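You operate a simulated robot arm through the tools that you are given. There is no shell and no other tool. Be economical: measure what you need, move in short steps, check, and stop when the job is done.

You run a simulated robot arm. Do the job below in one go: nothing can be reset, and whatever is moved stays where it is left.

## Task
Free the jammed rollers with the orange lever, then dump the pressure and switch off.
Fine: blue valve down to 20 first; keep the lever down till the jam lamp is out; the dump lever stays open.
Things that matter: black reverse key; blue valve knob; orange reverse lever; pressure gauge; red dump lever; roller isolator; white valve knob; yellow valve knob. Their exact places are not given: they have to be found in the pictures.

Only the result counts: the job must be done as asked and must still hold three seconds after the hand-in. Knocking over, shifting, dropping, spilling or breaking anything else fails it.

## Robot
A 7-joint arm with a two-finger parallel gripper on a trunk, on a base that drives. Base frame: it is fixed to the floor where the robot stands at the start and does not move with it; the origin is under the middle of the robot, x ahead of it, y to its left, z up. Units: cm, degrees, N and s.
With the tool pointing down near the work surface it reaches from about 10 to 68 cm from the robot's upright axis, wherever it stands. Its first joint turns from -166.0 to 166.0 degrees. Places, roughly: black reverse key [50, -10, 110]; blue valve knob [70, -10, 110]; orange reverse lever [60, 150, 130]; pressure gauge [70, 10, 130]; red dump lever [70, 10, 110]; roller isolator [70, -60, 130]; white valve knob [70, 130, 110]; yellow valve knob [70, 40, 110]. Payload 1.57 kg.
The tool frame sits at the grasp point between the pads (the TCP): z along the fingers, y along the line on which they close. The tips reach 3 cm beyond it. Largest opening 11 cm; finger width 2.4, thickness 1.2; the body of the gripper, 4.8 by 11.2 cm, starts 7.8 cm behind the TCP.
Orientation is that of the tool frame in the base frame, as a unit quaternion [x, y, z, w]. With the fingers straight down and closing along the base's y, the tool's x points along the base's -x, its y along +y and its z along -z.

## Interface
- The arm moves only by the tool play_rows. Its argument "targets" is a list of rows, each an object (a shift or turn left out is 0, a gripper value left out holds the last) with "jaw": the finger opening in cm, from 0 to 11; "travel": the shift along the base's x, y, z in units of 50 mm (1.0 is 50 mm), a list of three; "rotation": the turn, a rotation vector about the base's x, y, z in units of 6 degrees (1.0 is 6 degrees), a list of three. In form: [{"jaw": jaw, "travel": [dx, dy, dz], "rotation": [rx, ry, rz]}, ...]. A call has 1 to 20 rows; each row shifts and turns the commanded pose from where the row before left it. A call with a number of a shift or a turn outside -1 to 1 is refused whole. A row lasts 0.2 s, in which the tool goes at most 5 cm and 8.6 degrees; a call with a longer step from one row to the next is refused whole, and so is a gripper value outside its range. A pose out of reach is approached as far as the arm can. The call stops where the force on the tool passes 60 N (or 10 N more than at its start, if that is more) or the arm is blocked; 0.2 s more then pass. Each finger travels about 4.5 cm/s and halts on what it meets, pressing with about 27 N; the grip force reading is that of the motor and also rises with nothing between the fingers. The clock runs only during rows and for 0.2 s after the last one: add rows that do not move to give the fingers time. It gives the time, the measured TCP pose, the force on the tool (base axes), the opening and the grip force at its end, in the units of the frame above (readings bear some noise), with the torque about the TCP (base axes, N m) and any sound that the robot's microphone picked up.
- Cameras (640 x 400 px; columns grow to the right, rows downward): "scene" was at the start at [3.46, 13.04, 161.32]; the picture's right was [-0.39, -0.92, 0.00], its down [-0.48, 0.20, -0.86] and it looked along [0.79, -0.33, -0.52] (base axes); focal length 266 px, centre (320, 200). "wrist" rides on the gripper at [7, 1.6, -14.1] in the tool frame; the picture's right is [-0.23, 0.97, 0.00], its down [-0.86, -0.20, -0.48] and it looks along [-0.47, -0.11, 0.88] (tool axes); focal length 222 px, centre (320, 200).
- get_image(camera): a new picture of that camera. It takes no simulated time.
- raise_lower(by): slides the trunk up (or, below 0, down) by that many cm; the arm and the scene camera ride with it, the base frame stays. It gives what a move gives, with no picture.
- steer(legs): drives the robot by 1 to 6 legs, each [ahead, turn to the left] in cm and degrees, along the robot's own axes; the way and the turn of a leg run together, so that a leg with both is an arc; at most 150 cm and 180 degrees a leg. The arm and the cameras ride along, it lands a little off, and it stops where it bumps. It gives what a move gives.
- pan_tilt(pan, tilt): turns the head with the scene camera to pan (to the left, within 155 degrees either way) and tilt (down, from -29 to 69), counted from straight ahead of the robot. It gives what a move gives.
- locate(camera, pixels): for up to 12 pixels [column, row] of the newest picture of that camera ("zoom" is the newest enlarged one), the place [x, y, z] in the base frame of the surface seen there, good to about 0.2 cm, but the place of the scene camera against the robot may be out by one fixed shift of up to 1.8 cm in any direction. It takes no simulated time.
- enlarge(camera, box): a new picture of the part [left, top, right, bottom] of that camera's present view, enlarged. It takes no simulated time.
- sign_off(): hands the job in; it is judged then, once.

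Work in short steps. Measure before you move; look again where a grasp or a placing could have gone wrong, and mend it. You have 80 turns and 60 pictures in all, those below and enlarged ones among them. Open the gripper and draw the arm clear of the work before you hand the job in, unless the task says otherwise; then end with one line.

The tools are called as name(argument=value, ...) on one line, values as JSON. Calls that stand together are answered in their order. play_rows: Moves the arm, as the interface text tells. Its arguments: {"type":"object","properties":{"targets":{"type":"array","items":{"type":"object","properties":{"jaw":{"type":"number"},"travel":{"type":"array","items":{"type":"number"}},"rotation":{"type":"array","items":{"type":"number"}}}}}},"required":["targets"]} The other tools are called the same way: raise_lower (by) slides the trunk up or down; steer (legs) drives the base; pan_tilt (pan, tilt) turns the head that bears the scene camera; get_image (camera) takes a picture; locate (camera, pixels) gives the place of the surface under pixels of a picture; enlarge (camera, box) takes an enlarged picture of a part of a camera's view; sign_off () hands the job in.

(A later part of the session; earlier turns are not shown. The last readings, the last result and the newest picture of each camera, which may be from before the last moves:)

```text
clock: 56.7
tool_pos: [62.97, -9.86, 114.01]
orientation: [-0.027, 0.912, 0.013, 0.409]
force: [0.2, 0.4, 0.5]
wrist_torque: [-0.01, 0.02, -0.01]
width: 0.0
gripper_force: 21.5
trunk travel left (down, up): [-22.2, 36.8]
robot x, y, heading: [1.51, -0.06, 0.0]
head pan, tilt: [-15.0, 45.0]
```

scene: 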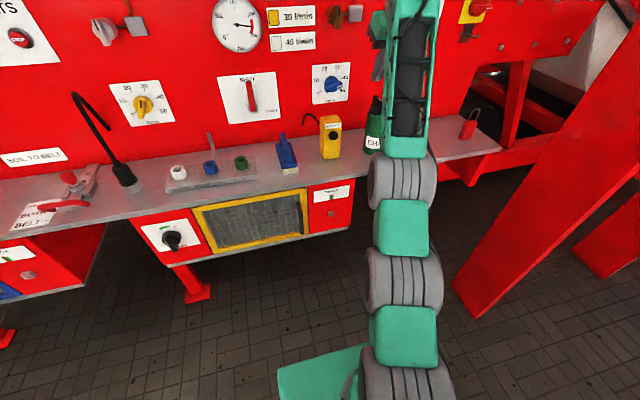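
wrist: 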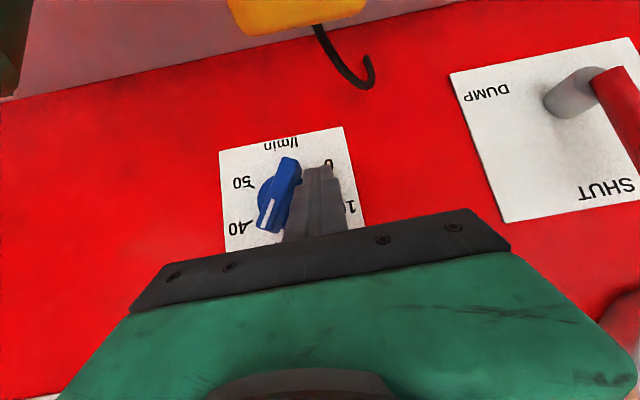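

play_rows(targets=[{"travel": [0, 0, 0.1]}, {"travel": [0, -0.14, 0]}, {"travel": [0, -0.1, 0]}, {}])

get_image(camera="wrist")

```text
clock: 57.7
tool_pos: [62.9, -11.04, 114.41]
orientation: [-0.027, 0.913, 0.013, 0.407]
force: [-11.3, 10.5, -11.6]
wrist_torque: [0.23, 0.47, 0.29]
width: 0.0
gripper_force: 21.3
trunk travel left (down, up): [-22.2, 36.8]
robot x, y, heading: [1.78, 0.15, -0.0]
head pan, tilt: [-15.0, 45.0]
```

```text
29 pictures are left
```

wrist: 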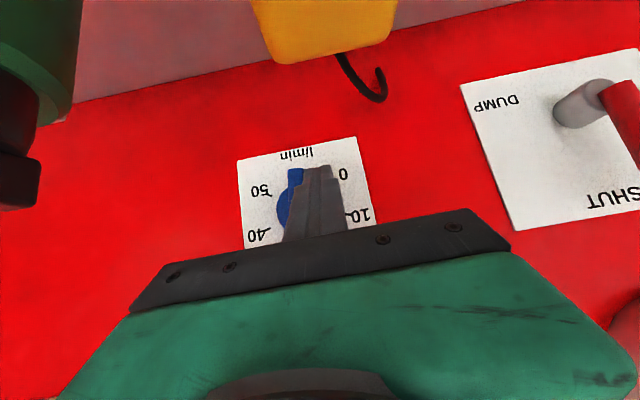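

The bar is near vertical (~25). Push 0.7 cm further right and view from the scene camera too.

play_rows(targets=[{"travel": [0, -0.14, 0]}, {}])

pan_tilt(pan=-12, tilt=15)

enlarge(camera="wrist", box=[220, 120, 400, 260])

get_image(camera="scene")

```text
clock: 58.3
tool_pos: [62.99, -11.0, 114.36]
orientation: [-0.03, 0.912, 0.015, 0.408]
force: [-19.7, 39.3, -20.9]
wrist_torque: [0.4, 1.18, 0.75]
width: 0.0
gripper_force: 21.0
trunk travel left (down, up): [-22.2, 36.8]
robot x, y, heading: [1.4, 0.13, 0.1]
head pan, tilt: [-15.0, 45.0]
```

```text
clock: 59.3
tool_pos: [62.92, -11.27, 114.58]
orientation: [-0.029, 0.911, 0.013, 0.41]
force: [3.9, 31.0, 7.6]
wrist_torque: [-0.25, -0.47, 0.37]
width: 0.0
gripper_force: 20.8
trunk travel left (down, up): [-22.2, 36.8]
robot x, y, heading: [1.28, -0.1, 0.3]
head pan, tilt: [-12.0, 15.0]
```

```text
2.86 times, centred on (310, 190) of wrist
```

zoom: 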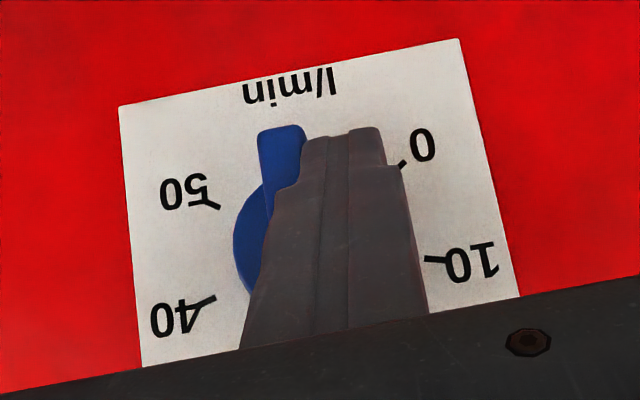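

```text
27 pictures are left
```

scene: 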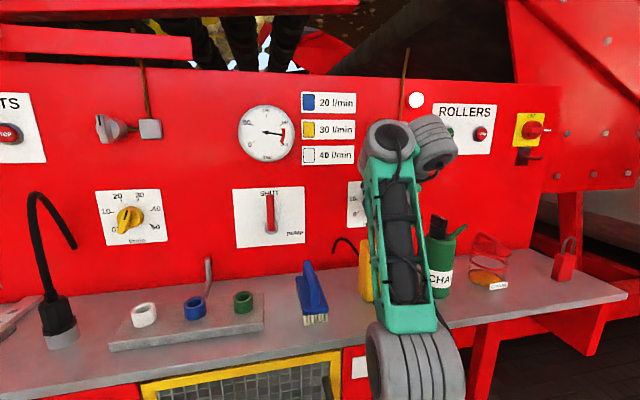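

Force is building without turning; I withdraw the tool to see the real angle.

play_rows(targets=[{"travel": [0, 0.2, 0]}, {"travel": [-0.8, 0, 0.3]}, {"travel": [-0.6, 0, 0.6]}, {"jaw": 4}, {}, {}])

enlarge(camera="wrist", box=[200, 60, 400, 220])

```text
clock: 60.7
tool_pos: [56.27, -10.91, 119.41]
orientation: [-0.027, 0.912, 0.013, 0.409]
force: [-1.1, -0.6, -0.2]
wrist_torque: [0.03, -0.03, -0.01]
width: 4.0
gripper_force: 0.1
out of reach, approached as far as the arm can: row 2
trunk travel left (down, up): [-22.2, 36.8]
robot x, y, heading: [1.41, -0.17, 0.0]
head pan, tilt: [-12.0, 15.0]
```

```text
2.50 times, centred on (300, 140) of wrist
```

zoom: 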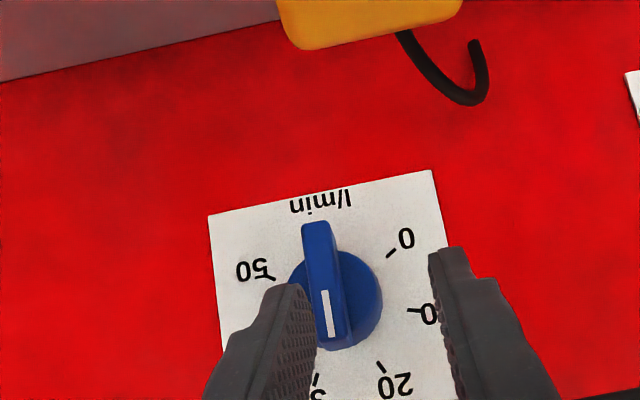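

Pointer is at ≈25 (vertical). I'll close the jaws, go to the right of the bar's top end and push it left about 1 cm.

play_rows(targets=[{"jaw": 0}, {}, {"travel": [0, -0.94, 0]}, {"travel": [0.65, 0, 0]}, {"travel": [0.66, 0, -0.2]}, {}, {}])

get_image(camera="wrist")

```text
clock: 62.3
tool_pos: [59.18, -15.67, 118.82]
orientation: [-0.028, 0.912, 0.014, 0.409]
force: [-0.5, 0.1, 0.2]
wrist_torque: [0.0, -0.01, -0.01]
width: 0.0
gripper_force: 21.2
out of reach, approached as far as the arm can: row 4, 5
trunk travel left (down, up): [-22.2, 36.8]
robot x, y, heading: [1.3, 0.08, 0.1]
head pan, tilt: [-12.0, 15.0]
```

```text
25 pictures are left
```

wrist: 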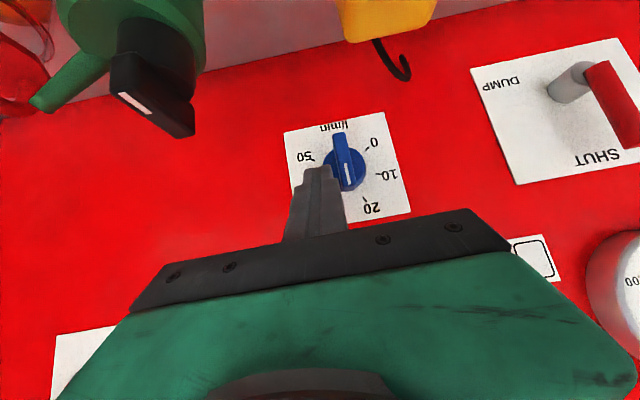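

Reach ends at x 59.2; I drive the base 3.4 cm ahead and then push left.

steer(legs=[[3.4, 0]])

play_rows(targets=[{"travel": [0, 0.18, 0]}, {"travel": [0, 0.16, 0]}, {}])

enlarge(camera="wrist", box=[220, 100, 420, 240])

```text
clock: 63.1
tool_pos: [62.48, -15.67, 118.85]
orientation: [-0.025, 0.912, 0.012, 0.408]
force: [-0.3, -0.6, 0.6]
wrist_torque: [-0.02, 0.0, 0.0]
width: 0.0
gripper_force: 21.2
trunk travel left (down, up): [-22.2, 36.8]
robot x, y, heading: [5.22, -0.08, 0.0]
head pan, tilt: [-12.0, 15.0]
```

```text
clock: 63.9
tool_pos: [62.53, -14.06, 118.91]
orientation: [-0.025, 0.912, 0.012, 0.41]
force: [-1.2, -2.2, 5.7]
wrist_torque: [0.02, -0.02, -0.02]
width: 0.04
gripper_force: 21.2
trunk travel left (down, up): [-22.2, 36.8]
robot x, y, heading: [4.99, 0.18, 0.1]
head pan, tilt: [-12.0, 15.0]
```

```text
2.86 times, centred on (320, 170) of wrist
```

zoom: 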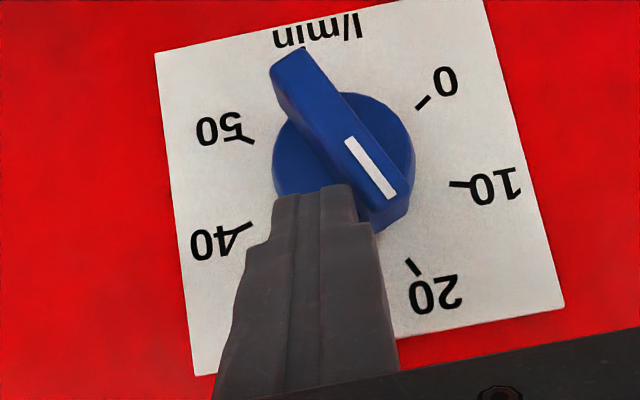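

The pointer lines up with the 20 tick (both ≈34° in the picture). I withdraw to the right and back.

play_rows(targets=[{"travel": [0, -0.2, 0]}, {"travel": [-0.8, 0, 0.3]}, {"travel": [-0.9, 0, 0]}, {"travel": [-0.9, 0, 0]}, {}, {}])

steer(legs=[[-35, 0]])

raise_lower(by=22)

pan_tilt(pan=-12, tilt=20)

get_image(camera="scene")

```text
clock: 65.3
tool_pos: [49.7, -15.12, 120.63]
orientation: [-0.026, 0.913, 0.013, 0.406]
force: [0.7, -1.0, 0.0]
wrist_torque: [0.01, -0.01, -0.01]
width: 0.0
gripper_force: 21.5
out of reach, approached as far as the arm can: row 4
trunk travel left (down, up): [-22.2, 36.8]
robot x, y, heading: [4.82, 0.15, 0.0]
head pan, tilt: [-12.0, 15.0]
```

```text
clock: 67.6
tool_pos: [14.95, -15.14, 120.55]
orientation: [-0.026, 0.913, 0.013, 0.407]
force: [0.6, 0.1, 0.4]
wrist_torque: [-0.02, -0.01, 0.04]
width: 0.0
gripper_force: 20.8
trunk travel left (down, up): [-22.2, 36.8]
robot x, y, heading: [-29.76, -0.18, 0.1]
head pan, tilt: [-12.0, 15.0]
```

```text
clock: 69.9
tool_pos: [14.7, -15.14, 142.52]
orientation: [-0.028, 0.913, 0.014, 0.407]
force: [0.7, 0.2, -0.5]
wrist_torque: [-0.03, -0.02, 0.03]
width: 0.0
gripper_force: 21.5
trunk travel left (down, up): [-44.2, 14.8]
robot x, y, heading: [-29.91, -0.03, 0.1]
head pan, tilt: [-12.0, 15.0]
```

```text
clock: 70.6
tool_pos: [14.94, -15.22, 142.59]
orientation: [-0.027, 0.913, 0.013, 0.406]
force: [-1.3, -0.2, 0.1]
wrist_torque: [0.0, -0.03, 0.02]
width: 0.01
gripper_force: 21.1
trunk travel left (down, up): [-44.2, 14.8]
robot x, y, heading: [-29.77, -0.01, 0.3]
head pan, tilt: [-12.0, 20.0]
```

```text
23 pictures are left
```

scene: 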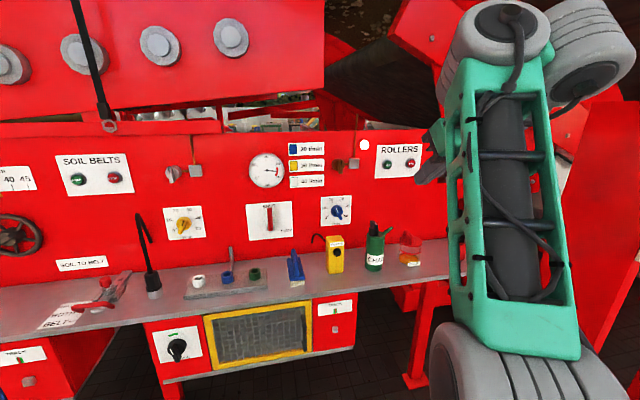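

enlarge(camera="scene", box=[240, 130, 440, 245])

steer(legs=[[0, 90], [148, 0], [0, -90]])

```text
3.20 times, centred on (340, 188) of scene
```

zoom: 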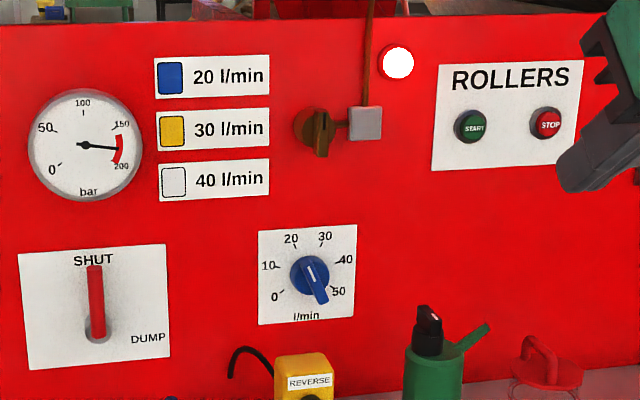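

```text
clock: 83.6
tool_pos: [6.12, 180.23, 142.67]
orientation: [-0.473, 0.78, 0.221, 0.345]
force: [3.1, 15.1, 5.8]
wrist_torque: [0.36, -0.18, 0.18]
width: 0.03
gripper_force: 21.7
trunk travel left (down, up): [-44.2, 14.8]
robot x, y, heading: [-29.66, 149.04, 58.6]
head pan, tilt: [-12.0, 20.0]
stopped in leg 3: the force on the tool passed its limit (the readings are from after the stop); the commanded pose is now the measured one
```

The blue valve reads 20. The turn stopped: the tool touched something at (6,180,143). I turn back left and look.

steer(legs=[[0, 12]])

pan_tilt(pan=-30, tilt=20)

get_image(camera="scene")

get_image(camera="wrist")

```text
clock: 84.7
tool_pos: [-1.12, 186.59, 142.72]
orientation: [-0.552, 0.726, 0.257, 0.32]
force: [-0.8, 0.3, 1.6]
wrist_torque: [-0.02, 0.02, -0.01]
width: 0.0
gripper_force: 21.5
trunk travel left (down, up): [-44.2, 14.8]
robot x, y, heading: [-29.58, 149.15, 70.3]
head pan, tilt: [-12.0, 20.0]
```

```text
clock: 85.5
tool_pos: [-1.01, 186.6, 142.76]
orientation: [-0.552, 0.725, 0.258, 0.321]
force: [-0.9, -0.2, -0.6]
wrist_torque: [0.0, 0.01, -0.03]
width: 0.0
gripper_force: 21.0
trunk travel left (down, up): [-44.2, 14.8]
robot x, y, heading: [-29.55, 148.98, 70.5]
head pan, tilt: [-30.0, 20.0]
```

```text
21 pictures are left
```

scene: 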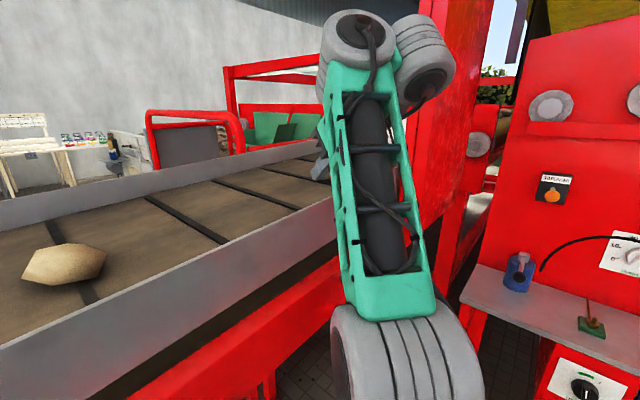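

```text
20 pictures are left
```

wrist: 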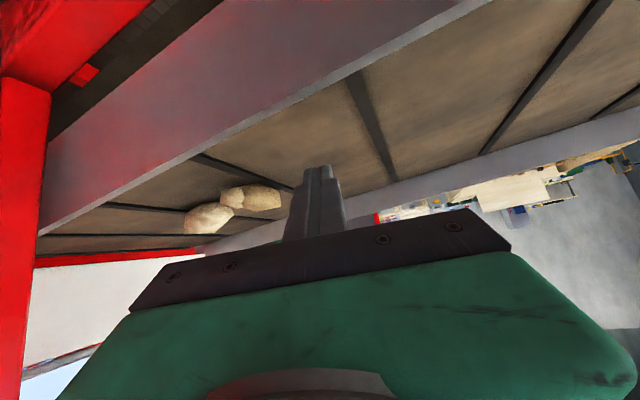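

The tool touched a fixed red post by the conveyor. I turn back to 90°, reverse 56 cm, turn to ≈35° and approach the lever diagonally from there.

steer(legs=[[0, 19.6], [-55.7, 0], [0, -55], [27, 0]])

pan_tilt(pan=0, tilt=25)

get_image(camera="scene")

```text
clock: 93.8
tool_pos: [37.33, 122.39, 142.69]
orientation: [-0.303, 0.86, 0.145, 0.384]
force: [0.0, -0.3, -0.2]
wrist_torque: [-0.03, 0.05, -0.01]
width: 0.0
gripper_force: 21.3
trunk travel left (down, up): [-44.2, 14.8]
robot x, y, heading: [-7.71, 108.45, 34.9]
head pan, tilt: [-30.0, 20.0]
```

```text
clock: 94.7
tool_pos: [37.34, 122.35, 142.68]
orientation: [-0.303, 0.86, 0.145, 0.383]
force: [-0.3, 0.8, 0.8]
wrist_torque: [0.01, 0.03, 0.02]
width: 0.01
gripper_force: 21.7
trunk travel left (down, up): [-44.2, 14.8]
robot x, y, heading: [-7.63, 108.46, 34.8]
head pan, tilt: [0.0, 25.0]
```

```text
19 pictures are left
```

scene: 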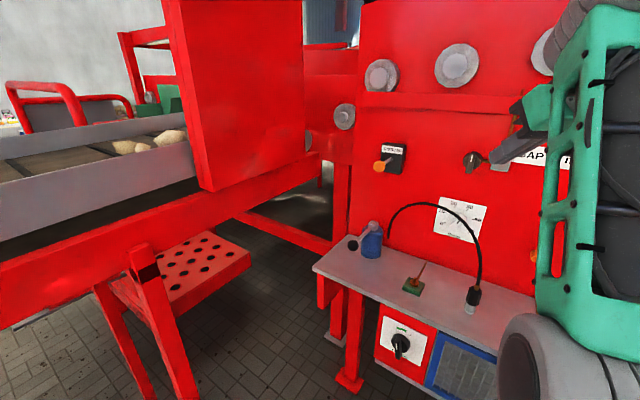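

locate(camera="scene", pixels=[[380, 165], [392, 158], [395, 168], [145, 245], [160, 385], [245, 262], [200, 215], [215, 190], [372, 240], [352, 243], [318, 268], [520, 145]])

enlarge(camera="scene", box=[340, 130, 440, 192])

```text
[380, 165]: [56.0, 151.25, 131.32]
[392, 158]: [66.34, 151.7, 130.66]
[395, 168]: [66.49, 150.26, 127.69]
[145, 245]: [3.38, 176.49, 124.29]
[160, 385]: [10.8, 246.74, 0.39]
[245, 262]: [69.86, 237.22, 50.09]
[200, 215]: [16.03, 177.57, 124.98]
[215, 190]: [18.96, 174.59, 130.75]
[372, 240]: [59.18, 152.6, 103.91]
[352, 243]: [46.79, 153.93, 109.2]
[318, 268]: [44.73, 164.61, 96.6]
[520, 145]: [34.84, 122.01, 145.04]
```

```text
6.40 times, centred on (390, 161) of scene
```

zoom: 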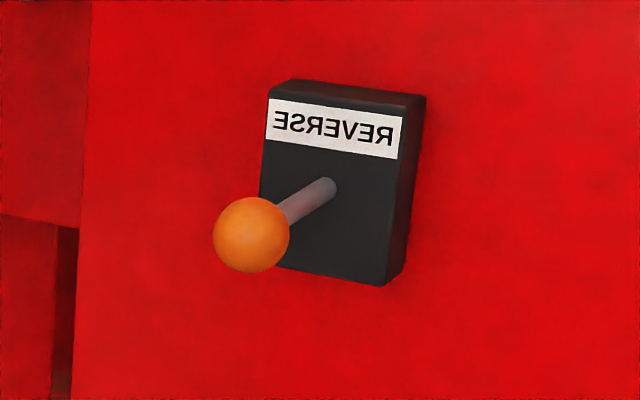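

Ball centre ≈ (57.1,151.3,130.5). I shift the arm left 12 cm in the robot's frame, open the jaw, and drive 22 cm ahead.

play_rows(targets=[{"jaw": 8, "travel": [-0.46, 0.65, 0]}, {"travel": [-0.46, 0.65, 0]}, {"travel": [-0.46, 0.65, 0]}, {}, {}])

steer(legs=[[22, 0]])

get_image(camera="wrist")

```text
clock: 95.9
tool_pos: [30.7, 132.17, 143.56]
orientation: [-0.304, 0.861, 0.145, 0.381]
force: [-0.2, 0.1, 0.2]
wrist_torque: [0.02, 0.01, -0.01]
width: 8.01
gripper_force: 0.0
out of reach, approached as far as the arm can: row 1
trunk travel left (down, up): [-44.2, 14.8]
robot x, y, heading: [-7.3, 108.38, 34.8]
head pan, tilt: [0.0, 25.0]
```

```text
clock: 97.6
tool_pos: [48.84, 144.82, 143.41]
orientation: [-0.305, 0.861, 0.146, 0.381]
force: [0.2, 0.0, -0.2]
wrist_torque: [0.02, -0.01, 0.0]
width: 7.97
gripper_force: 0.1
trunk travel left (down, up): [-44.2, 14.8]
robot x, y, heading: [10.3, 121.18, 34.7]
head pan, tilt: [0.0, 25.0]
```

```text
17 pictures are left
```

wrist: 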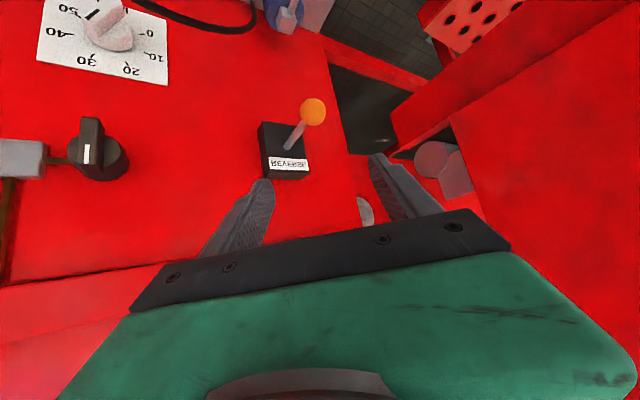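

locate(camera="wrist", pixels=[[313, 111], [306, 122], [297, 134], [290, 148], [300, 108]])

```text
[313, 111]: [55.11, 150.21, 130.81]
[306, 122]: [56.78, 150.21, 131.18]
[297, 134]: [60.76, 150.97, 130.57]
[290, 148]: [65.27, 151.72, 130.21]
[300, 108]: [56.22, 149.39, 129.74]
```

Ball centre ≈ (56.2,151,130.2). Move over it, then descend with open jaws straddling it.

play_rows(targets=[{"travel": [0.66, 0.57, 0]}, {"travel": [0.66, 0.57, 0]}, {"travel": [0, 0, -0.8]}, {"travel": [0, 0, -0.8]}, {"travel": [0, 0, -0.5]}, {}, {}])

get_image(camera="wrist")

```text
clock: 99.2
tool_pos: [58.07, 152.1, 139.97]
orientation: [-0.305, 0.861, 0.146, 0.379]
force: [0.8, 1.0, -0.1]
wrist_torque: [0.0, 0.0, 0.02]
width: 8.01
gripper_force: 0.0
out of reach, approached as far as the arm can: row 3, 4, 5
trunk travel left (down, up): [-44.2, 14.8]
robot x, y, heading: [10.53, 121.16, 34.8]
head pan, tilt: [0.0, 25.0]
```

```text
16 pictures are left
```

wrist: 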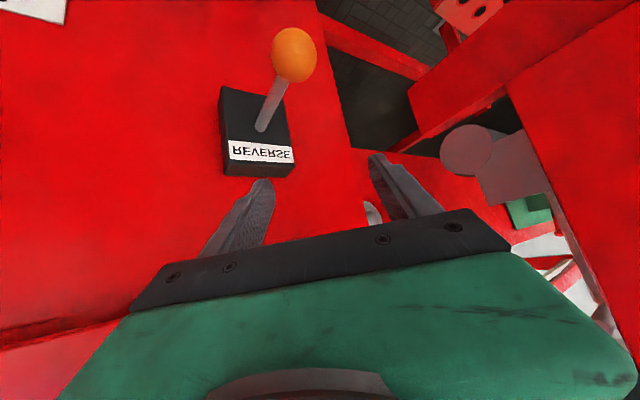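

The arm won't go lower here, so I trim the position back and use the trunk to come down 8.9 cm.

play_rows(targets=[{"travel": [0, 0, 0.9]}, {"travel": [0, 0, 0.7]}, {}, {}])

```text
clock: 100.2
tool_pos: [57.84, 152.06, 146.73]
orientation: [-0.304, 0.862, 0.146, 0.379]
force: [-12.4, -9.8, -16.6]
wrist_torque: [0.25, 1.02, -0.78]
width: 7.95
gripper_force: 0.0
out of reach, approached as far as the arm can: row 2
trunk travel left (down, up): [-44.2, 14.8]
robot x, y, heading: [9.98, 121.34, 34.7]
head pan, tilt: [0.0, 25.0]
```

Up there it touches something (22 N), so I back off: backward and down.

play_rows(targets=[{"travel": [-0.4, -0.28, -0.4]}, {"travel": [-0.1, -0.06, -0.5]}, {}, {}])

```text
clock: 101.2
tool_pos: [55.51, 150.36, 142.09]
orientation: [-0.305, 0.861, 0.145, 0.38]
force: [-0.1, 0.0, 0.3]
wrist_torque: [0.0, 0.01, 0.0]
width: 8.01
gripper_force: 0.0
trunk travel left (down, up): [-44.2, 14.8]
robot x, y, heading: [10.45, 121.29, 34.7]
head pan, tilt: [0.0, 25.0]
```

Position (55.5,150.4) is right; lower trunk by 11.

raise_lower(by=-11)

get_image(camera="wrist")

```text
clock: 102.6
tool_pos: [55.47, 150.35, 131.08]
orientation: [-0.304, 0.861, 0.146, 0.382]
force: [-0.4, -0.5, -0.2]
wrist_torque: [0.03, 0.0, -0.07]
width: 8.0
gripper_force: 0.0
trunk travel left (down, up): [-33.2, 25.8]
robot x, y, heading: [10.34, 121.53, 34.8]
head pan, tilt: [0.0, 25.0]
```

```text
15 pictures are left
```

wrist: 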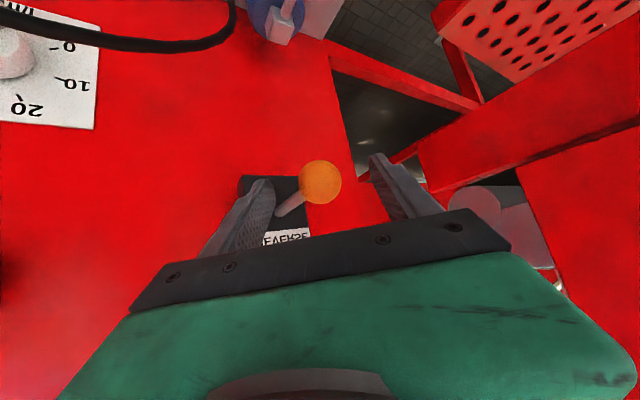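

The ball is centred between the tips; I close on it.

play_rows(targets=[{"jaw": 0}, {}, {}, {}, {}, {}])

get_image(camera="wrist")

```text
clock: 104.0
tool_pos: [55.69, 150.11, 131.11]
orientation: [-0.303, 0.861, 0.146, 0.381]
force: [7.2, -15.9, -0.8]
wrist_torque: [-0.24, -0.26, -1.76]
width: 3.97
gripper_force: 45.1
trunk travel left (down, up): [-33.2, 25.8]
robot x, y, heading: [10.41, 121.19, 34.8]
head pan, tilt: [0.0, 25.0]
```

```text
14 pictures are left
```

wrist: 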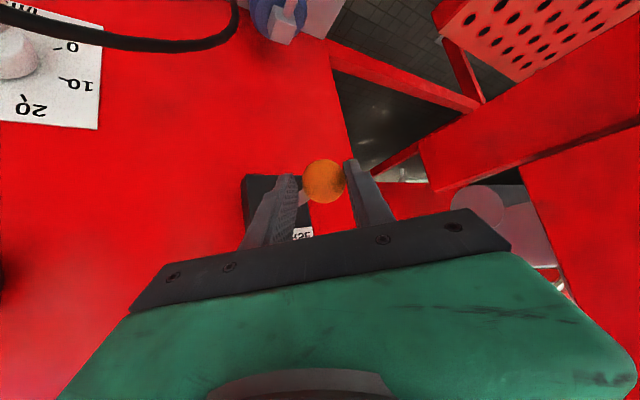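

Gripped (4 cm ball). Push down in small steps.

play_rows(targets=[{"travel": [0, 0, -0.2]}, {"travel": [0, 0, -0.2]}, {"travel": [0, 0, -0.2]}, {}])

```text
clock: 105.0
tool_pos: [55.5, 150.02, 130.48]
orientation: [-0.302, 0.86, 0.147, 0.384]
force: [-34.0, -39.0, 5.6]
wrist_torque: [0.03, -0.39, -1.83]
width: 3.82
gripper_force: 44.1
out of reach, approached as far as the arm can: row 2, 3
trunk travel left (down, up): [-33.2, 25.8]
robot x, y, heading: [10.46, 121.92, 34.7]
head pan, tilt: [0.0, 25.0]
```

The arm's own down motion is at a limit; I restore the command and use the trunk to push down instead.

play_rows(targets=[{"travel": [0, 0, 0.15]}, {}])

raise_lower(by=-2)

```text
clock: 105.4
tool_pos: [55.45, 150.13, 130.66]
orientation: [-0.298, 0.863, 0.149, 0.38]
force: [-38.4, -33.1, -12.6]
wrist_torque: [-0.28, 1.53, -2.07]
width: 3.75
gripper_force: 43.9
trunk travel left (down, up): [-33.2, 25.8]
robot x, y, heading: [10.29, 121.18, 34.6]
head pan, tilt: [0.0, 25.0]
stopped in row 1: the force on the tool passed its limit (the readings are from after the stop); the commanded pose is now the measured one
```

```text
clock: 106.0
tool_pos: [55.83, 150.45, 128.48]
orientation: [-0.303, 0.862, 0.147, 0.379]
force: [-26.5, -26.6, -2.7]
wrist_torque: [0.02, -0.06, -0.36]
width: 3.25
gripper_force: 40.9
trunk travel left (down, up): [-31.2, 27.8]
robot x, y, heading: [10.49, 120.96, 34.7]
head pan, tilt: [0.0, 25.0]
```

Width fell to 3.25; the ball is slipping. I look.

get_image(camera="wrist")

```text
13 pictures are left
```

wrist: 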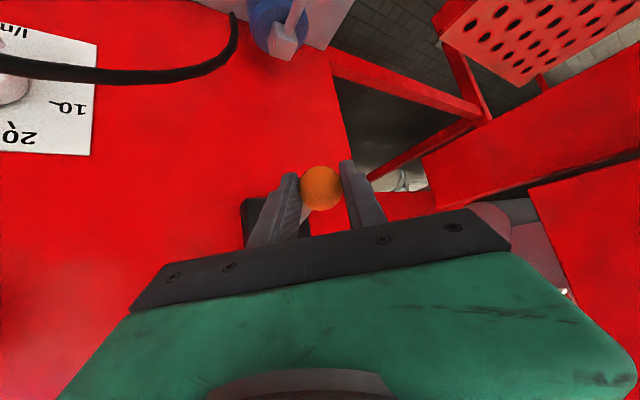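

The ball sits too near the tips. I open, move 2 cm deeper along the tool axis (trunk supplies the downward part), and regrip.

play_rows(targets=[{"jaw": 6.5}, {}, {}, {}, {"travel": [0.1, 0.06, 0]}, {}])

get_image(camera="wrist")

```text
clock: 107.5
tool_pos: [56.67, 151.02, 128.27]
orientation: [-0.303, 0.863, 0.147, 0.377]
force: [-0.9, 0.4, -0.2]
wrist_torque: [-0.02, 0.02, 0.01]
width: 6.52
gripper_force: 0.0
trunk travel left (down, up): [-31.2, 27.8]
robot x, y, heading: [10.38, 121.45, 34.6]
head pan, tilt: [0.0, 25.0]
```

```text
12 pictures are left
```

wrist: 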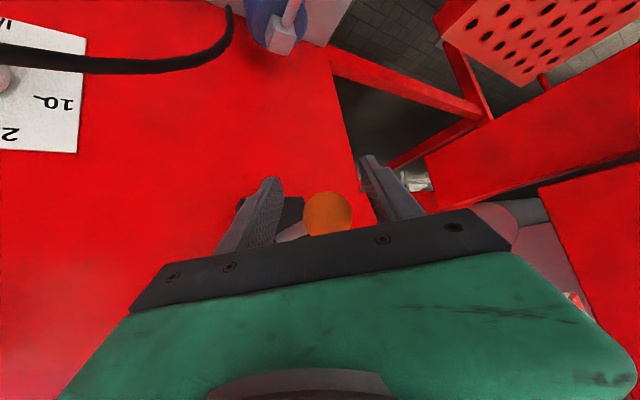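

The ball is now well between the pads. Raise trunk 1 cm to centre it and grip.

raise_lower(by=1)

play_rows(targets=[{"jaw": 0}, {}, {}, {}, {}])

raise_lower(by=-2)

```text
clock: 108.0
tool_pos: [56.64, 151.08, 129.25]
orientation: [-0.302, 0.863, 0.146, 0.377]
force: [0.2, -0.3, 0.1]
wrist_torque: [0.01, 0.01, 0.03]
width: 6.5
gripper_force: 0.1
trunk travel left (down, up): [-32.2, 26.8]
robot x, y, heading: [10.48, 121.31, 35.0]
head pan, tilt: [0.0, 25.0]
```

```text
clock: 109.2
tool_pos: [56.47, 151.15, 129.21]
orientation: [-0.303, 0.863, 0.146, 0.376]
force: [-6.8, 3.5, -2.6]
wrist_torque: [0.1, 0.21, -1.02]
width: 3.47
gripper_force: 41.7
trunk travel left (down, up): [-32.2, 26.8]
robot x, y, heading: [10.24, 121.19, 34.7]
head pan, tilt: [0.0, 25.0]
```

```text
clock: 109.9
tool_pos: [56.53, 151.18, 127.28]
orientation: [-0.303, 0.862, 0.146, 0.378]
force: [-2.3, 7.8, 9.1]
wrist_torque: [0.34, -0.69, 0.1]
width: 3.29
gripper_force: 40.8
trunk travel left (down, up): [-30.2, 28.8]
robot x, y, heading: [10.64, 120.89, 34.6]
head pan, tilt: [0.0, 25.0]
```

Lever pushes up 9 N, so it follows. Continue down 2 cm.

raise_lower(by=-2)

get_image(camera="wrist")

```text
clock: 110.6
tool_pos: [56.84, 151.0, 125.12]
orientation: [-0.301, 0.864, 0.146, 0.377]
force: [18.3, 4.7, 12.8]
wrist_torque: [-0.04, -0.03, -0.19]
width: 3.28
gripper_force: 40.9
trunk travel left (down, up): [-28.2, 30.8]
robot x, y, heading: [10.53, 121.02, 34.7]
head pan, tilt: [0.0, 25.0]
```

```text
11 pictures are left
```

wrist: 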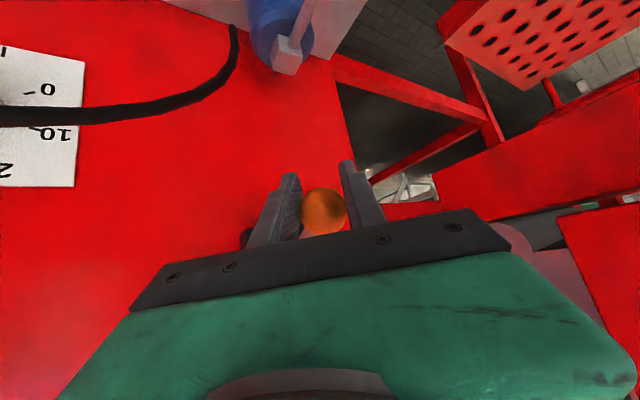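

Lever is ~4 cm down. I hold and look at the lamp near ROLLERS (pan -105).

pan_tilt(pan=-103, tilt=5)

get_image(camera="scene")

```text
clock: 112.4
tool_pos: [56.84, 151.08, 125.2]
orientation: [-0.303, 0.863, 0.146, 0.377]
force: [18.3, -2.8, 3.0]
wrist_torque: [-0.25, 0.76, 0.0]
width: 3.3
gripper_force: 40.6
trunk travel left (down, up): [-28.2, 30.8]
robot x, y, heading: [10.29, 121.27, 34.7]
head pan, tilt: [-103.0, 5.0]
```

```text
10 pictures are left
```

scene: 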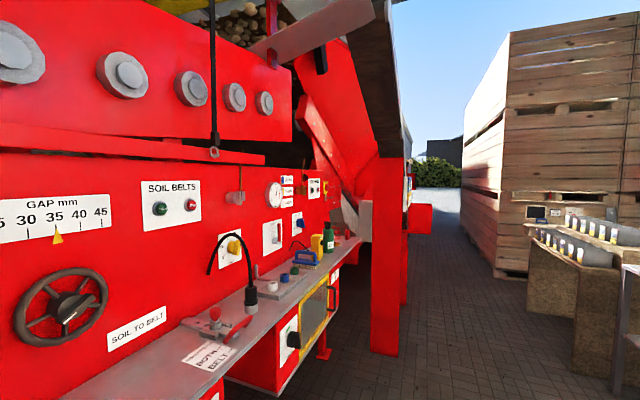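

enlarge(camera="scene", box=[255, 165, 345, 225])

```text
6.67 times, centred on (300, 195) of scene
```

zoom: 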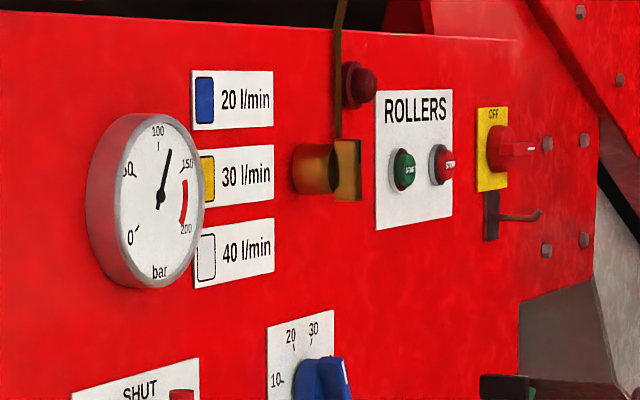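

The lamp is out (dark) and pressure fell to ~115 bar. I hold a moment longer, release, lift clear, and drive toward the dump lever.

play_rows(targets=[{}, {}, {}, {}, {}, {"jaw": 7}, {}, {}, {}, {}])

raise_lower(by=13)

steer(legs=[[-30, 0]])

steer(legs=[[0, -124.7], [86, 0], [0, 90]])

pan_tilt(pan=-25, tilt=20)

get_image(camera="scene")

```text
clock: 114.6
tool_pos: [56.61, 151.07, 125.16]
orientation: [-0.303, 0.863, 0.146, 0.377]
force: [0.0, 0.1, -0.2]
wrist_torque: [-0.08, -0.01, -0.03]
width: 7.0
gripper_force: 0.0
trunk travel left (down, up): [-28.2, 30.8]
robot x, y, heading: [10.46, 121.25, 35.0]
head pan, tilt: [-103.0, 5.0]
```

```text
clock: 116.2
tool_pos: [56.52, 151.09, 138.18]
orientation: [-0.302, 0.863, 0.146, 0.377]
force: [0.5, -0.2, 0.5]
wrist_torque: [0.01, 0.01, 0.04]
width: 7.0
gripper_force: 0.1
trunk travel left (down, up): [-41.2, 17.8]
robot x, y, heading: [10.53, 121.13, 34.7]
head pan, tilt: [-103.0, 5.0]
```

```text
clock: 118.2
tool_pos: [31.84, 133.81, 138.22]
orientation: [-0.302, 0.863, 0.146, 0.378]
force: [-0.3, -0.3, -0.3]
wrist_torque: [0.0, 0.0, 0.01]
width: 7.0
gripper_force: 0.0
trunk travel left (down, up): [-41.2, 17.8]
robot x, y, heading: [-14.13, 103.88, 35.0]
head pan, tilt: [-103.0, 5.0]
```

```text
clock: 131.7
tool_pos: [39.59, 14.98, 138.22]
orientation: [-0.018, 0.914, 0.021, 0.404]
force: [-0.2, 0.9, -0.2]
wrist_torque: [0.0, -0.02, 0.01]
width: 7.01
gripper_force: 0.1
trunk travel left (down, up): [-41.2, 17.8]
robot x, y, heading: [-15.23, 18.3, -1.6]
head pan, tilt: [-103.0, 5.0]
```

```text
clock: 133.2
tool_pos: [39.54, 14.91, 138.27]
orientation: [-0.018, 0.914, 0.02, 0.404]
force: [0.5, -0.6, -0.4]
wrist_torque: [0.0, -0.01, -0.04]
width: 6.98
gripper_force: 0.1
trunk travel left (down, up): [-41.2, 17.8]
robot x, y, heading: [-15.19, 18.42, -1.4]
head pan, tilt: [-25.0, 20.0]
```

```text
8 pictures are left
```

scene: 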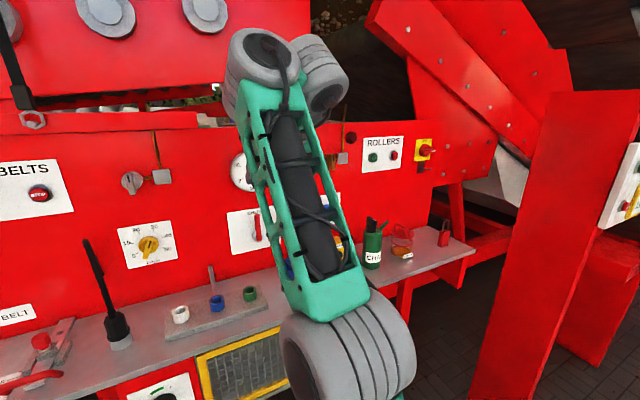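

Lamp remains dark. Close jaws, lower trunk 19, shift 1.6 cm left and drive 20 cm ahead next to the dump lever's left side.

play_rows(targets=[{"jaw": 0}, {"travel": [0, 0.34, 0]}, {}, {}, {}, {}])

raise_lower(by=-19)

steer(legs=[[20, 1.5]])

get_image(camera="wrist")

```text
clock: 134.7
tool_pos: [39.61, 16.61, 138.18]
orientation: [-0.018, 0.915, 0.021, 0.403]
force: [-0.4, 0.3, -0.5]
wrist_torque: [0.04, 0.01, 0.0]
width: 0.0
gripper_force: 21.5
trunk travel left (down, up): [-41.2, 17.8]
robot x, y, heading: [-15.12, 18.2, -1.2]
head pan, tilt: [-25.0, 20.0]
```

```text
clock: 136.7
tool_pos: [39.6, 16.63, 119.3]
orientation: [-0.017, 0.914, 0.02, 0.404]
force: [0.2, 0.0, -0.7]
wrist_torque: [0.02, 0.02, -0.03]
width: 0.0
gripper_force: 21.8
trunk travel left (down, up): [-22.2, 36.8]
robot x, y, heading: [-15.03, 18.15, -1.3]
head pan, tilt: [-25.0, 20.0]
```

```text
clock: 138.3
tool_pos: [59.45, 17.82, 119.21]
orientation: [-0.03, 0.914, 0.026, 0.403]
force: [-0.4, 0.5, 0.2]
wrist_torque: [-0.05, -0.02, 0.0]
width: 0.0
gripper_force: 21.2
trunk travel left (down, up): [-22.2, 36.8]
robot x, y, heading: [4.41, 18.18, 0.2]
head pan, tilt: [-25.0, 20.0]
```

```text
7 pictures are left
```

wrist: 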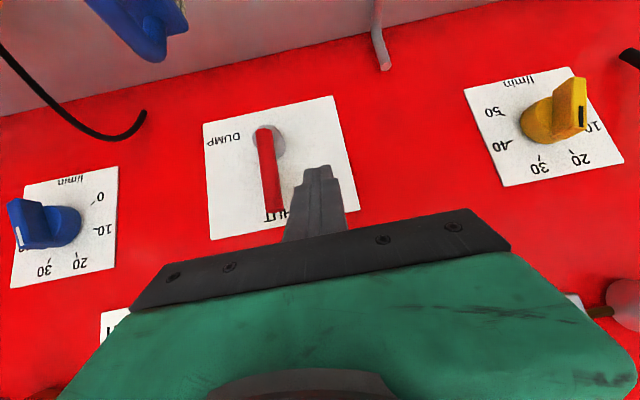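

The blue knob at left looks different here; I check by locating points on it (oblique view).

locate(camera="wrist", pixels=[[18, 238], [14, 210], [38, 215], [22, 245], [40, 243], [68, 225], [12, 202], [268, 140], [272, 205], [264, 132], [275, 130]])

enlarge(camera="wrist", box=[0, 150, 130, 300])

```text
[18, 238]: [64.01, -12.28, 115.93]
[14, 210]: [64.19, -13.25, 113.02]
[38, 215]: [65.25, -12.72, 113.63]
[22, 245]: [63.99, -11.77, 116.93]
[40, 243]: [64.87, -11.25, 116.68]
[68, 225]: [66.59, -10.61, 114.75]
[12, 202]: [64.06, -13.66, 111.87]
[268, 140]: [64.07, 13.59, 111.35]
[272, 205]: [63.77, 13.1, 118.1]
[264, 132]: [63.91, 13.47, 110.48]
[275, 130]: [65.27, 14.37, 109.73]
```

```text
2.67 times, centred on (65, 225) of wrist
```

zoom: 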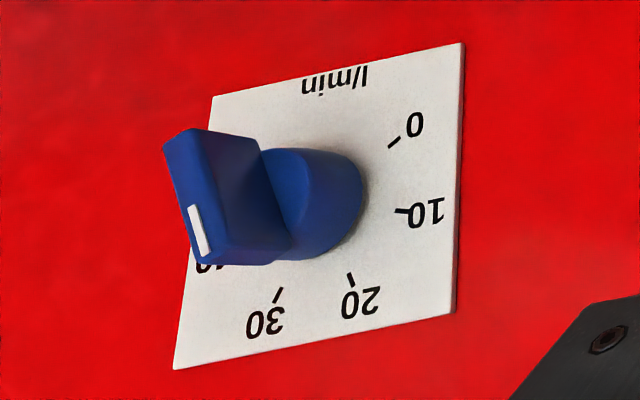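

The blue knob's face line leans 20.5° left of vertical, i.e. ≈20–21: fine. Now engage the dump lever's left side (rod x≈63.8, pivot y 13.5 z 110.5) and push right.

play_rows(targets=[{"travel": [0.58, 0, 0]}, {}, {"travel": [0, -0.4, 0]}, {"travel": [0, -0.4, 0]}, {"travel": [0, -0.4, 0]}, {"travel": [0, -0.4, 0]}, {}])

```text
clock: 139.9
tool_pos: [62.29, 9.61, 119.1]
orientation: [-0.03, 0.914, 0.026, 0.404]
force: [0.2, 0.2, 0.6]
wrist_torque: [-0.02, -0.01, 0.0]
width: 0.01
gripper_force: 20.9
trunk travel left (down, up): [-22.2, 36.8]
robot x, y, heading: [4.44, 18.27, -0.0]
head pan, tilt: [-25.0, 20.0]
```

Moved freely; continue: lower by trunk in steps while shifting slightly right, then check.

raise_lower(by=-2.5)

get_image(camera="wrist")

```text
clock: 140.6
tool_pos: [62.31, 9.87, 116.69]
orientation: [-0.03, 0.914, 0.027, 0.403]
force: [-0.9, -0.5, -0.2]
wrist_torque: [-0.05, 0.05, -0.01]
width: 0.0
gripper_force: 20.7
trunk travel left (down, up): [-19.7, 39.3]
robot x, y, heading: [4.43, 18.22, 0.2]
head pan, tilt: [-25.0, 20.0]
```

```text
5 pictures are left
```

wrist: 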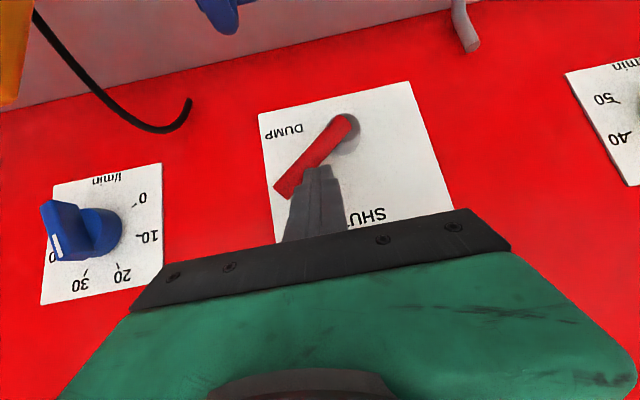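

Lever is at ~55°. Continue down 3 cm with the trunk, shift right 1 cm first.

play_rows(targets=[{"travel": [0, -0.25, 0]}, {}])

raise_lower(by=-2.3)

raise_lower(by=-0.7)

get_image(camera="wrist")

```text
clock: 141.2
tool_pos: [62.28, 8.62, 116.79]
orientation: [-0.03, 0.914, 0.026, 0.404]
force: [-1.0, 0.1, -0.1]
wrist_torque: [0.0, 0.02, 0.01]
width: 0.01
gripper_force: 21.3
trunk travel left (down, up): [-19.7, 39.3]
robot x, y, heading: [4.49, 18.5, 0.0]
head pan, tilt: [-25.0, 20.0]
```

```text
clock: 141.9
tool_pos: [62.26, 8.56, 114.36]
orientation: [-0.03, 0.914, 0.026, 0.404]
force: [-5.4, -0.4, 2.2]
wrist_torque: [-0.05, 0.1, -0.08]
width: 0.0
gripper_force: 21.1
trunk travel left (down, up): [-17.4, 41.6]
robot x, y, heading: [4.39, 17.83, -0.1]
head pan, tilt: [-25.0, 20.0]
```

```text
clock: 142.5
tool_pos: [62.23, 8.53, 113.6]
orientation: [-0.03, 0.914, 0.026, 0.404]
force: [-3.6, -2.4, 0.0]
wrist_torque: [-0.1, 0.08, -0.11]
width: 0.0
gripper_force: 21.0
trunk travel left (down, up): [-16.7, 42.3]
robot x, y, heading: [4.64, 17.89, 0.0]
head pan, tilt: [-25.0, 20.0]
```

```text
4 pictures are left
```

wrist: 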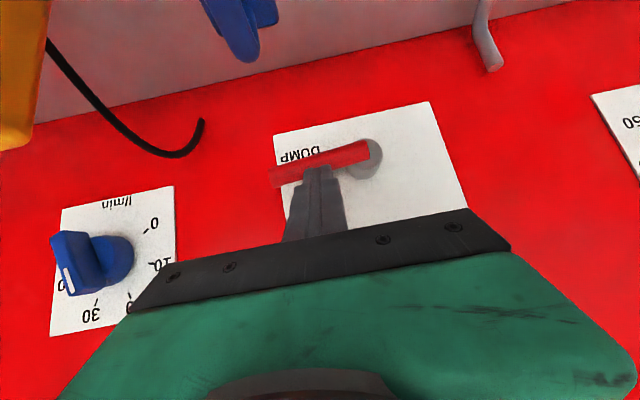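

locate(camera="wrist", pixels=[[362, 152], [345, 157], [290, 172], [275, 178]])

```text
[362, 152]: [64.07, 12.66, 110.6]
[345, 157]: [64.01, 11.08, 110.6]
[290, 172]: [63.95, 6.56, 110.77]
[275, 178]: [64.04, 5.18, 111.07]
```

Only ~3° short of horizontal; push a final 0.5 cm, then withdraw upward and back and move toward the isolator.

raise_lower(by=-0.5)

raise_lower(by=3)

steer(legs=[[-25, 0]])

raise_lower(by=22)

steer(legs=[[0, -90], [66, 0], [0, 90]])

pan_tilt(pan=10, tilt=15)

get_image(camera="wrist")

```text
clock: 143.0
tool_pos: [62.22, 8.44, 113.15]
orientation: [-0.03, 0.914, 0.026, 0.404]
force: [-4.2, -2.9, 1.2]
wrist_torque: [-0.06, 0.07, -0.06]
width: 0.0
gripper_force: 21.7
trunk travel left (down, up): [-16.2, 42.8]
robot x, y, heading: [4.43, 17.99, -0.1]
head pan, tilt: [-25.0, 20.0]
```

```text
clock: 143.8
tool_pos: [62.22, 8.54, 116.2]
orientation: [-0.03, 0.914, 0.026, 0.403]
force: [-0.6, 0.1, 0.8]
wrist_torque: [-0.02, -0.02, -0.02]
width: 0.0
gripper_force: 21.7
trunk travel left (down, up): [-19.2, 39.8]
robot x, y, heading: [4.68, 17.78, 0.1]
head pan, tilt: [-25.0, 20.0]
```

```text
clock: 145.6
tool_pos: [37.17, 8.56, 116.1]
orientation: [-0.029, 0.914, 0.026, 0.404]
force: [0.1, 0.8, 0.5]
wrist_torque: [0.0, 0.03, 0.04]
width: 0.03
gripper_force: 21.2
trunk travel left (down, up): [-19.2, 39.8]
robot x, y, heading: [-20.62, 17.93, 0.0]
head pan, tilt: [-25.0, 20.0]
```

```text
clock: 147.9
tool_pos: [37.21, 8.38, 138.15]
orientation: [-0.029, 0.914, 0.025, 0.403]
force: [0.4, -0.5, -0.1]
wrist_torque: [-0.05, 0.0, -0.01]
width: 0.01
gripper_force: 21.0
trunk travel left (down, up): [-41.2, 17.8]
robot x, y, heading: [-20.49, 18.22, 0.1]
head pan, tilt: [-25.0, 20.0]
```

```text
clock: 157.5
tool_pos: [10.24, -97.96, 138.26]
orientation: [0.352, 0.843, -0.148, 0.378]
force: [-12.2, 6.7, -4.8]
wrist_torque: [0.12, 0.29, 0.02]
width: 0.0
gripper_force: 21.7
trunk travel left (down, up): [-41.2, 17.8]
robot x, y, heading: [-20.75, -48.36, -48.0]
head pan, tilt: [-25.0, 20.0]
stopped in leg 3: the force on the tool passed its limit (the readings are from after the stop); the commanded pose is now the measured one
```

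```text
clock: 158.5
tool_pos: [10.28, -98.01, 138.27]
orientation: [0.351, 0.843, -0.147, 0.379]
force: [-13.1, 3.6, 0.5]
wrist_torque: [0.02, 0.15, -0.06]
width: 0.01
gripper_force: 21.1
trunk travel left (down, up): [-41.2, 17.8]
robot x, y, heading: [-21.04, -48.63, -48.2]
head pan, tilt: [10.0, 15.0]
```

```text
3 pictures are left
```

wrist: 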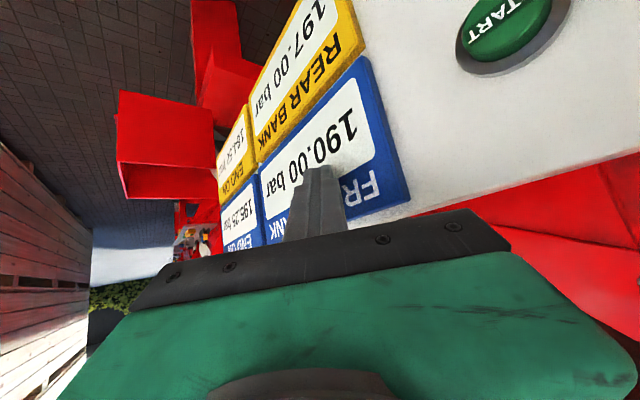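

The tool touched a fixed display plate while turning. I reverse away from it along my own heading, realign to about -22°, raise slightly, and approach the isolator.

steer(legs=[[0, -20], [-45, 0], [0, 46.4], [42, 0]])

raise_lower(by=3)

get_image(camera="wrist")

```text
clock: 166.6
tool_pos: [51.27, -52.42, 138.13]
orientation: [0.148, 0.902, -0.056, 0.402]
force: [0.6, 0.2, 0.3]
wrist_torque: [-0.01, -0.02, 0.05]
width: 0.0
gripper_force: 21.2
trunk travel left (down, up): [-41.2, 17.8]
robot x, y, heading: [1.17, -22.0, -21.5]
head pan, tilt: [10.0, 15.0]
```

```text
clock: 167.3
tool_pos: [51.26, -52.44, 141.09]
orientation: [0.149, 0.902, -0.057, 0.402]
force: [-0.1, 0.4, -0.5]
wrist_torque: [0.0, -0.01, 0.01]
width: 0.02
gripper_force: 20.5
trunk travel left (down, up): [-44.2, 14.8]
robot x, y, heading: [1.11, -21.98, -21.2]
head pan, tilt: [10.0, 15.0]
```

```text
2 pictures are left
```

wrist: 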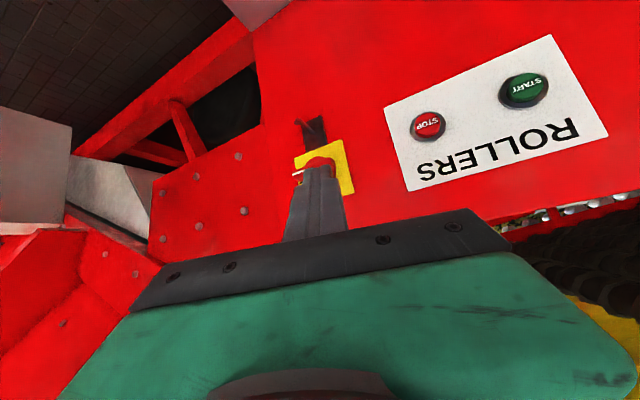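

locate(camera="wrist", pixels=[[296, 158], [340, 142], [354, 188], [297, 172], [293, 172], [301, 170], [302, 177], [320, 162], [330, 161], [312, 165], [312, 130], [306, 181]])

```text
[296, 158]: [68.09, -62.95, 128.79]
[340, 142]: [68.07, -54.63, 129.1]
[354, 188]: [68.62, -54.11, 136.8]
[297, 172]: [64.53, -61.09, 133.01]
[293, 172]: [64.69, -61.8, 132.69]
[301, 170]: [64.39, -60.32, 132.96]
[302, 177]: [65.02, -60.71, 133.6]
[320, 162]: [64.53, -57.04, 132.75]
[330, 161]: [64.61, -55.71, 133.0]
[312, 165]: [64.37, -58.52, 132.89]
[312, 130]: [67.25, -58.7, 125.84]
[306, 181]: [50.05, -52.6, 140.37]
```

Isolator bar: horizontal at z≈133.2, y -62…-55.5, pivot ≈ (-58.7,133.1), front x 64.4; OFF is up. I drive 11 cm ahead and trim to sit above the bar's left end.

steer(legs=[[11, 0]])

play_rows(targets=[{"travel": [0.3, 0.2, 0]}, {}, {}])

```text
clock: 168.5
tool_pos: [61.57, -56.4, 141.16]
orientation: [0.147, 0.902, -0.055, 0.402]
force: [0.2, 0.3, -0.1]
wrist_torque: [-0.02, 0.03, -0.01]
width: 0.0
gripper_force: 21.1
trunk travel left (down, up): [-44.2, 14.8]
robot x, y, heading: [11.32, -25.86, -21.6]
head pan, tilt: [10.0, 15.0]
```

```text
clock: 169.3
tool_pos: [62.97, -55.4, 141.14]
orientation: [0.148, 0.902, -0.056, 0.402]
force: [-0.2, 0.0, -0.4]
wrist_torque: [-0.01, 0.03, 0.0]
width: 0.0
gripper_force: 21.8
trunk travel left (down, up): [-44.2, 14.8]
robot x, y, heading: [11.52, -26.09, -21.1]
head pan, tilt: [10.0, 15.0]
```

Placed well at (63.0,-55.4,141.1). I lower by trunk to push the left end down (contact expected at ≈136.6), then raise back and look.

raise_lower(by=-5)

raise_lower(by=-1.5)

get_image(camera="wrist")

```text
clock: 170.2
tool_pos: [62.99, -55.39, 136.04]
orientation: [0.148, 0.901, -0.057, 0.403]
force: [-2.8, 0.5, 0.7]
wrist_torque: [0.01, 0.05, -0.01]
width: 0.01
gripper_force: 21.3
trunk travel left (down, up): [-39.2, 19.8]
robot x, y, heading: [11.19, -25.86, -21.2]
head pan, tilt: [10.0, 15.0]
```

```text
clock: 170.8
tool_pos: [62.85, -55.44, 134.63]
orientation: [0.149, 0.902, -0.056, 0.402]
force: [-5.6, 1.7, 0.6]
wrist_torque: [0.05, 0.16, -0.11]
width: 0.01
gripper_force: 22.1
trunk travel left (down, up): [-37.7, 21.3]
robot x, y, heading: [11.13, -26.06, -21.2]
head pan, tilt: [10.0, 15.0]
```

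```text
1 pictures are left
5 turns are left
```

wrist: 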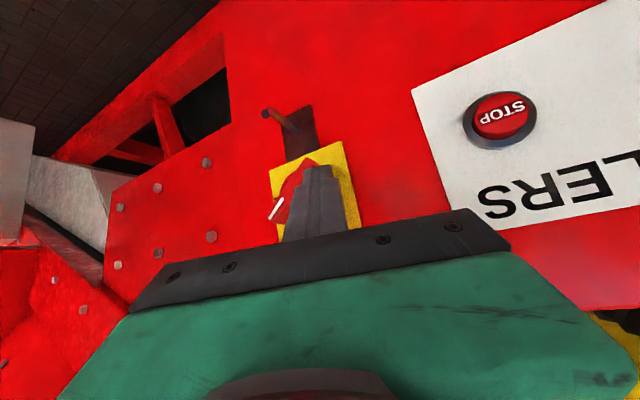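

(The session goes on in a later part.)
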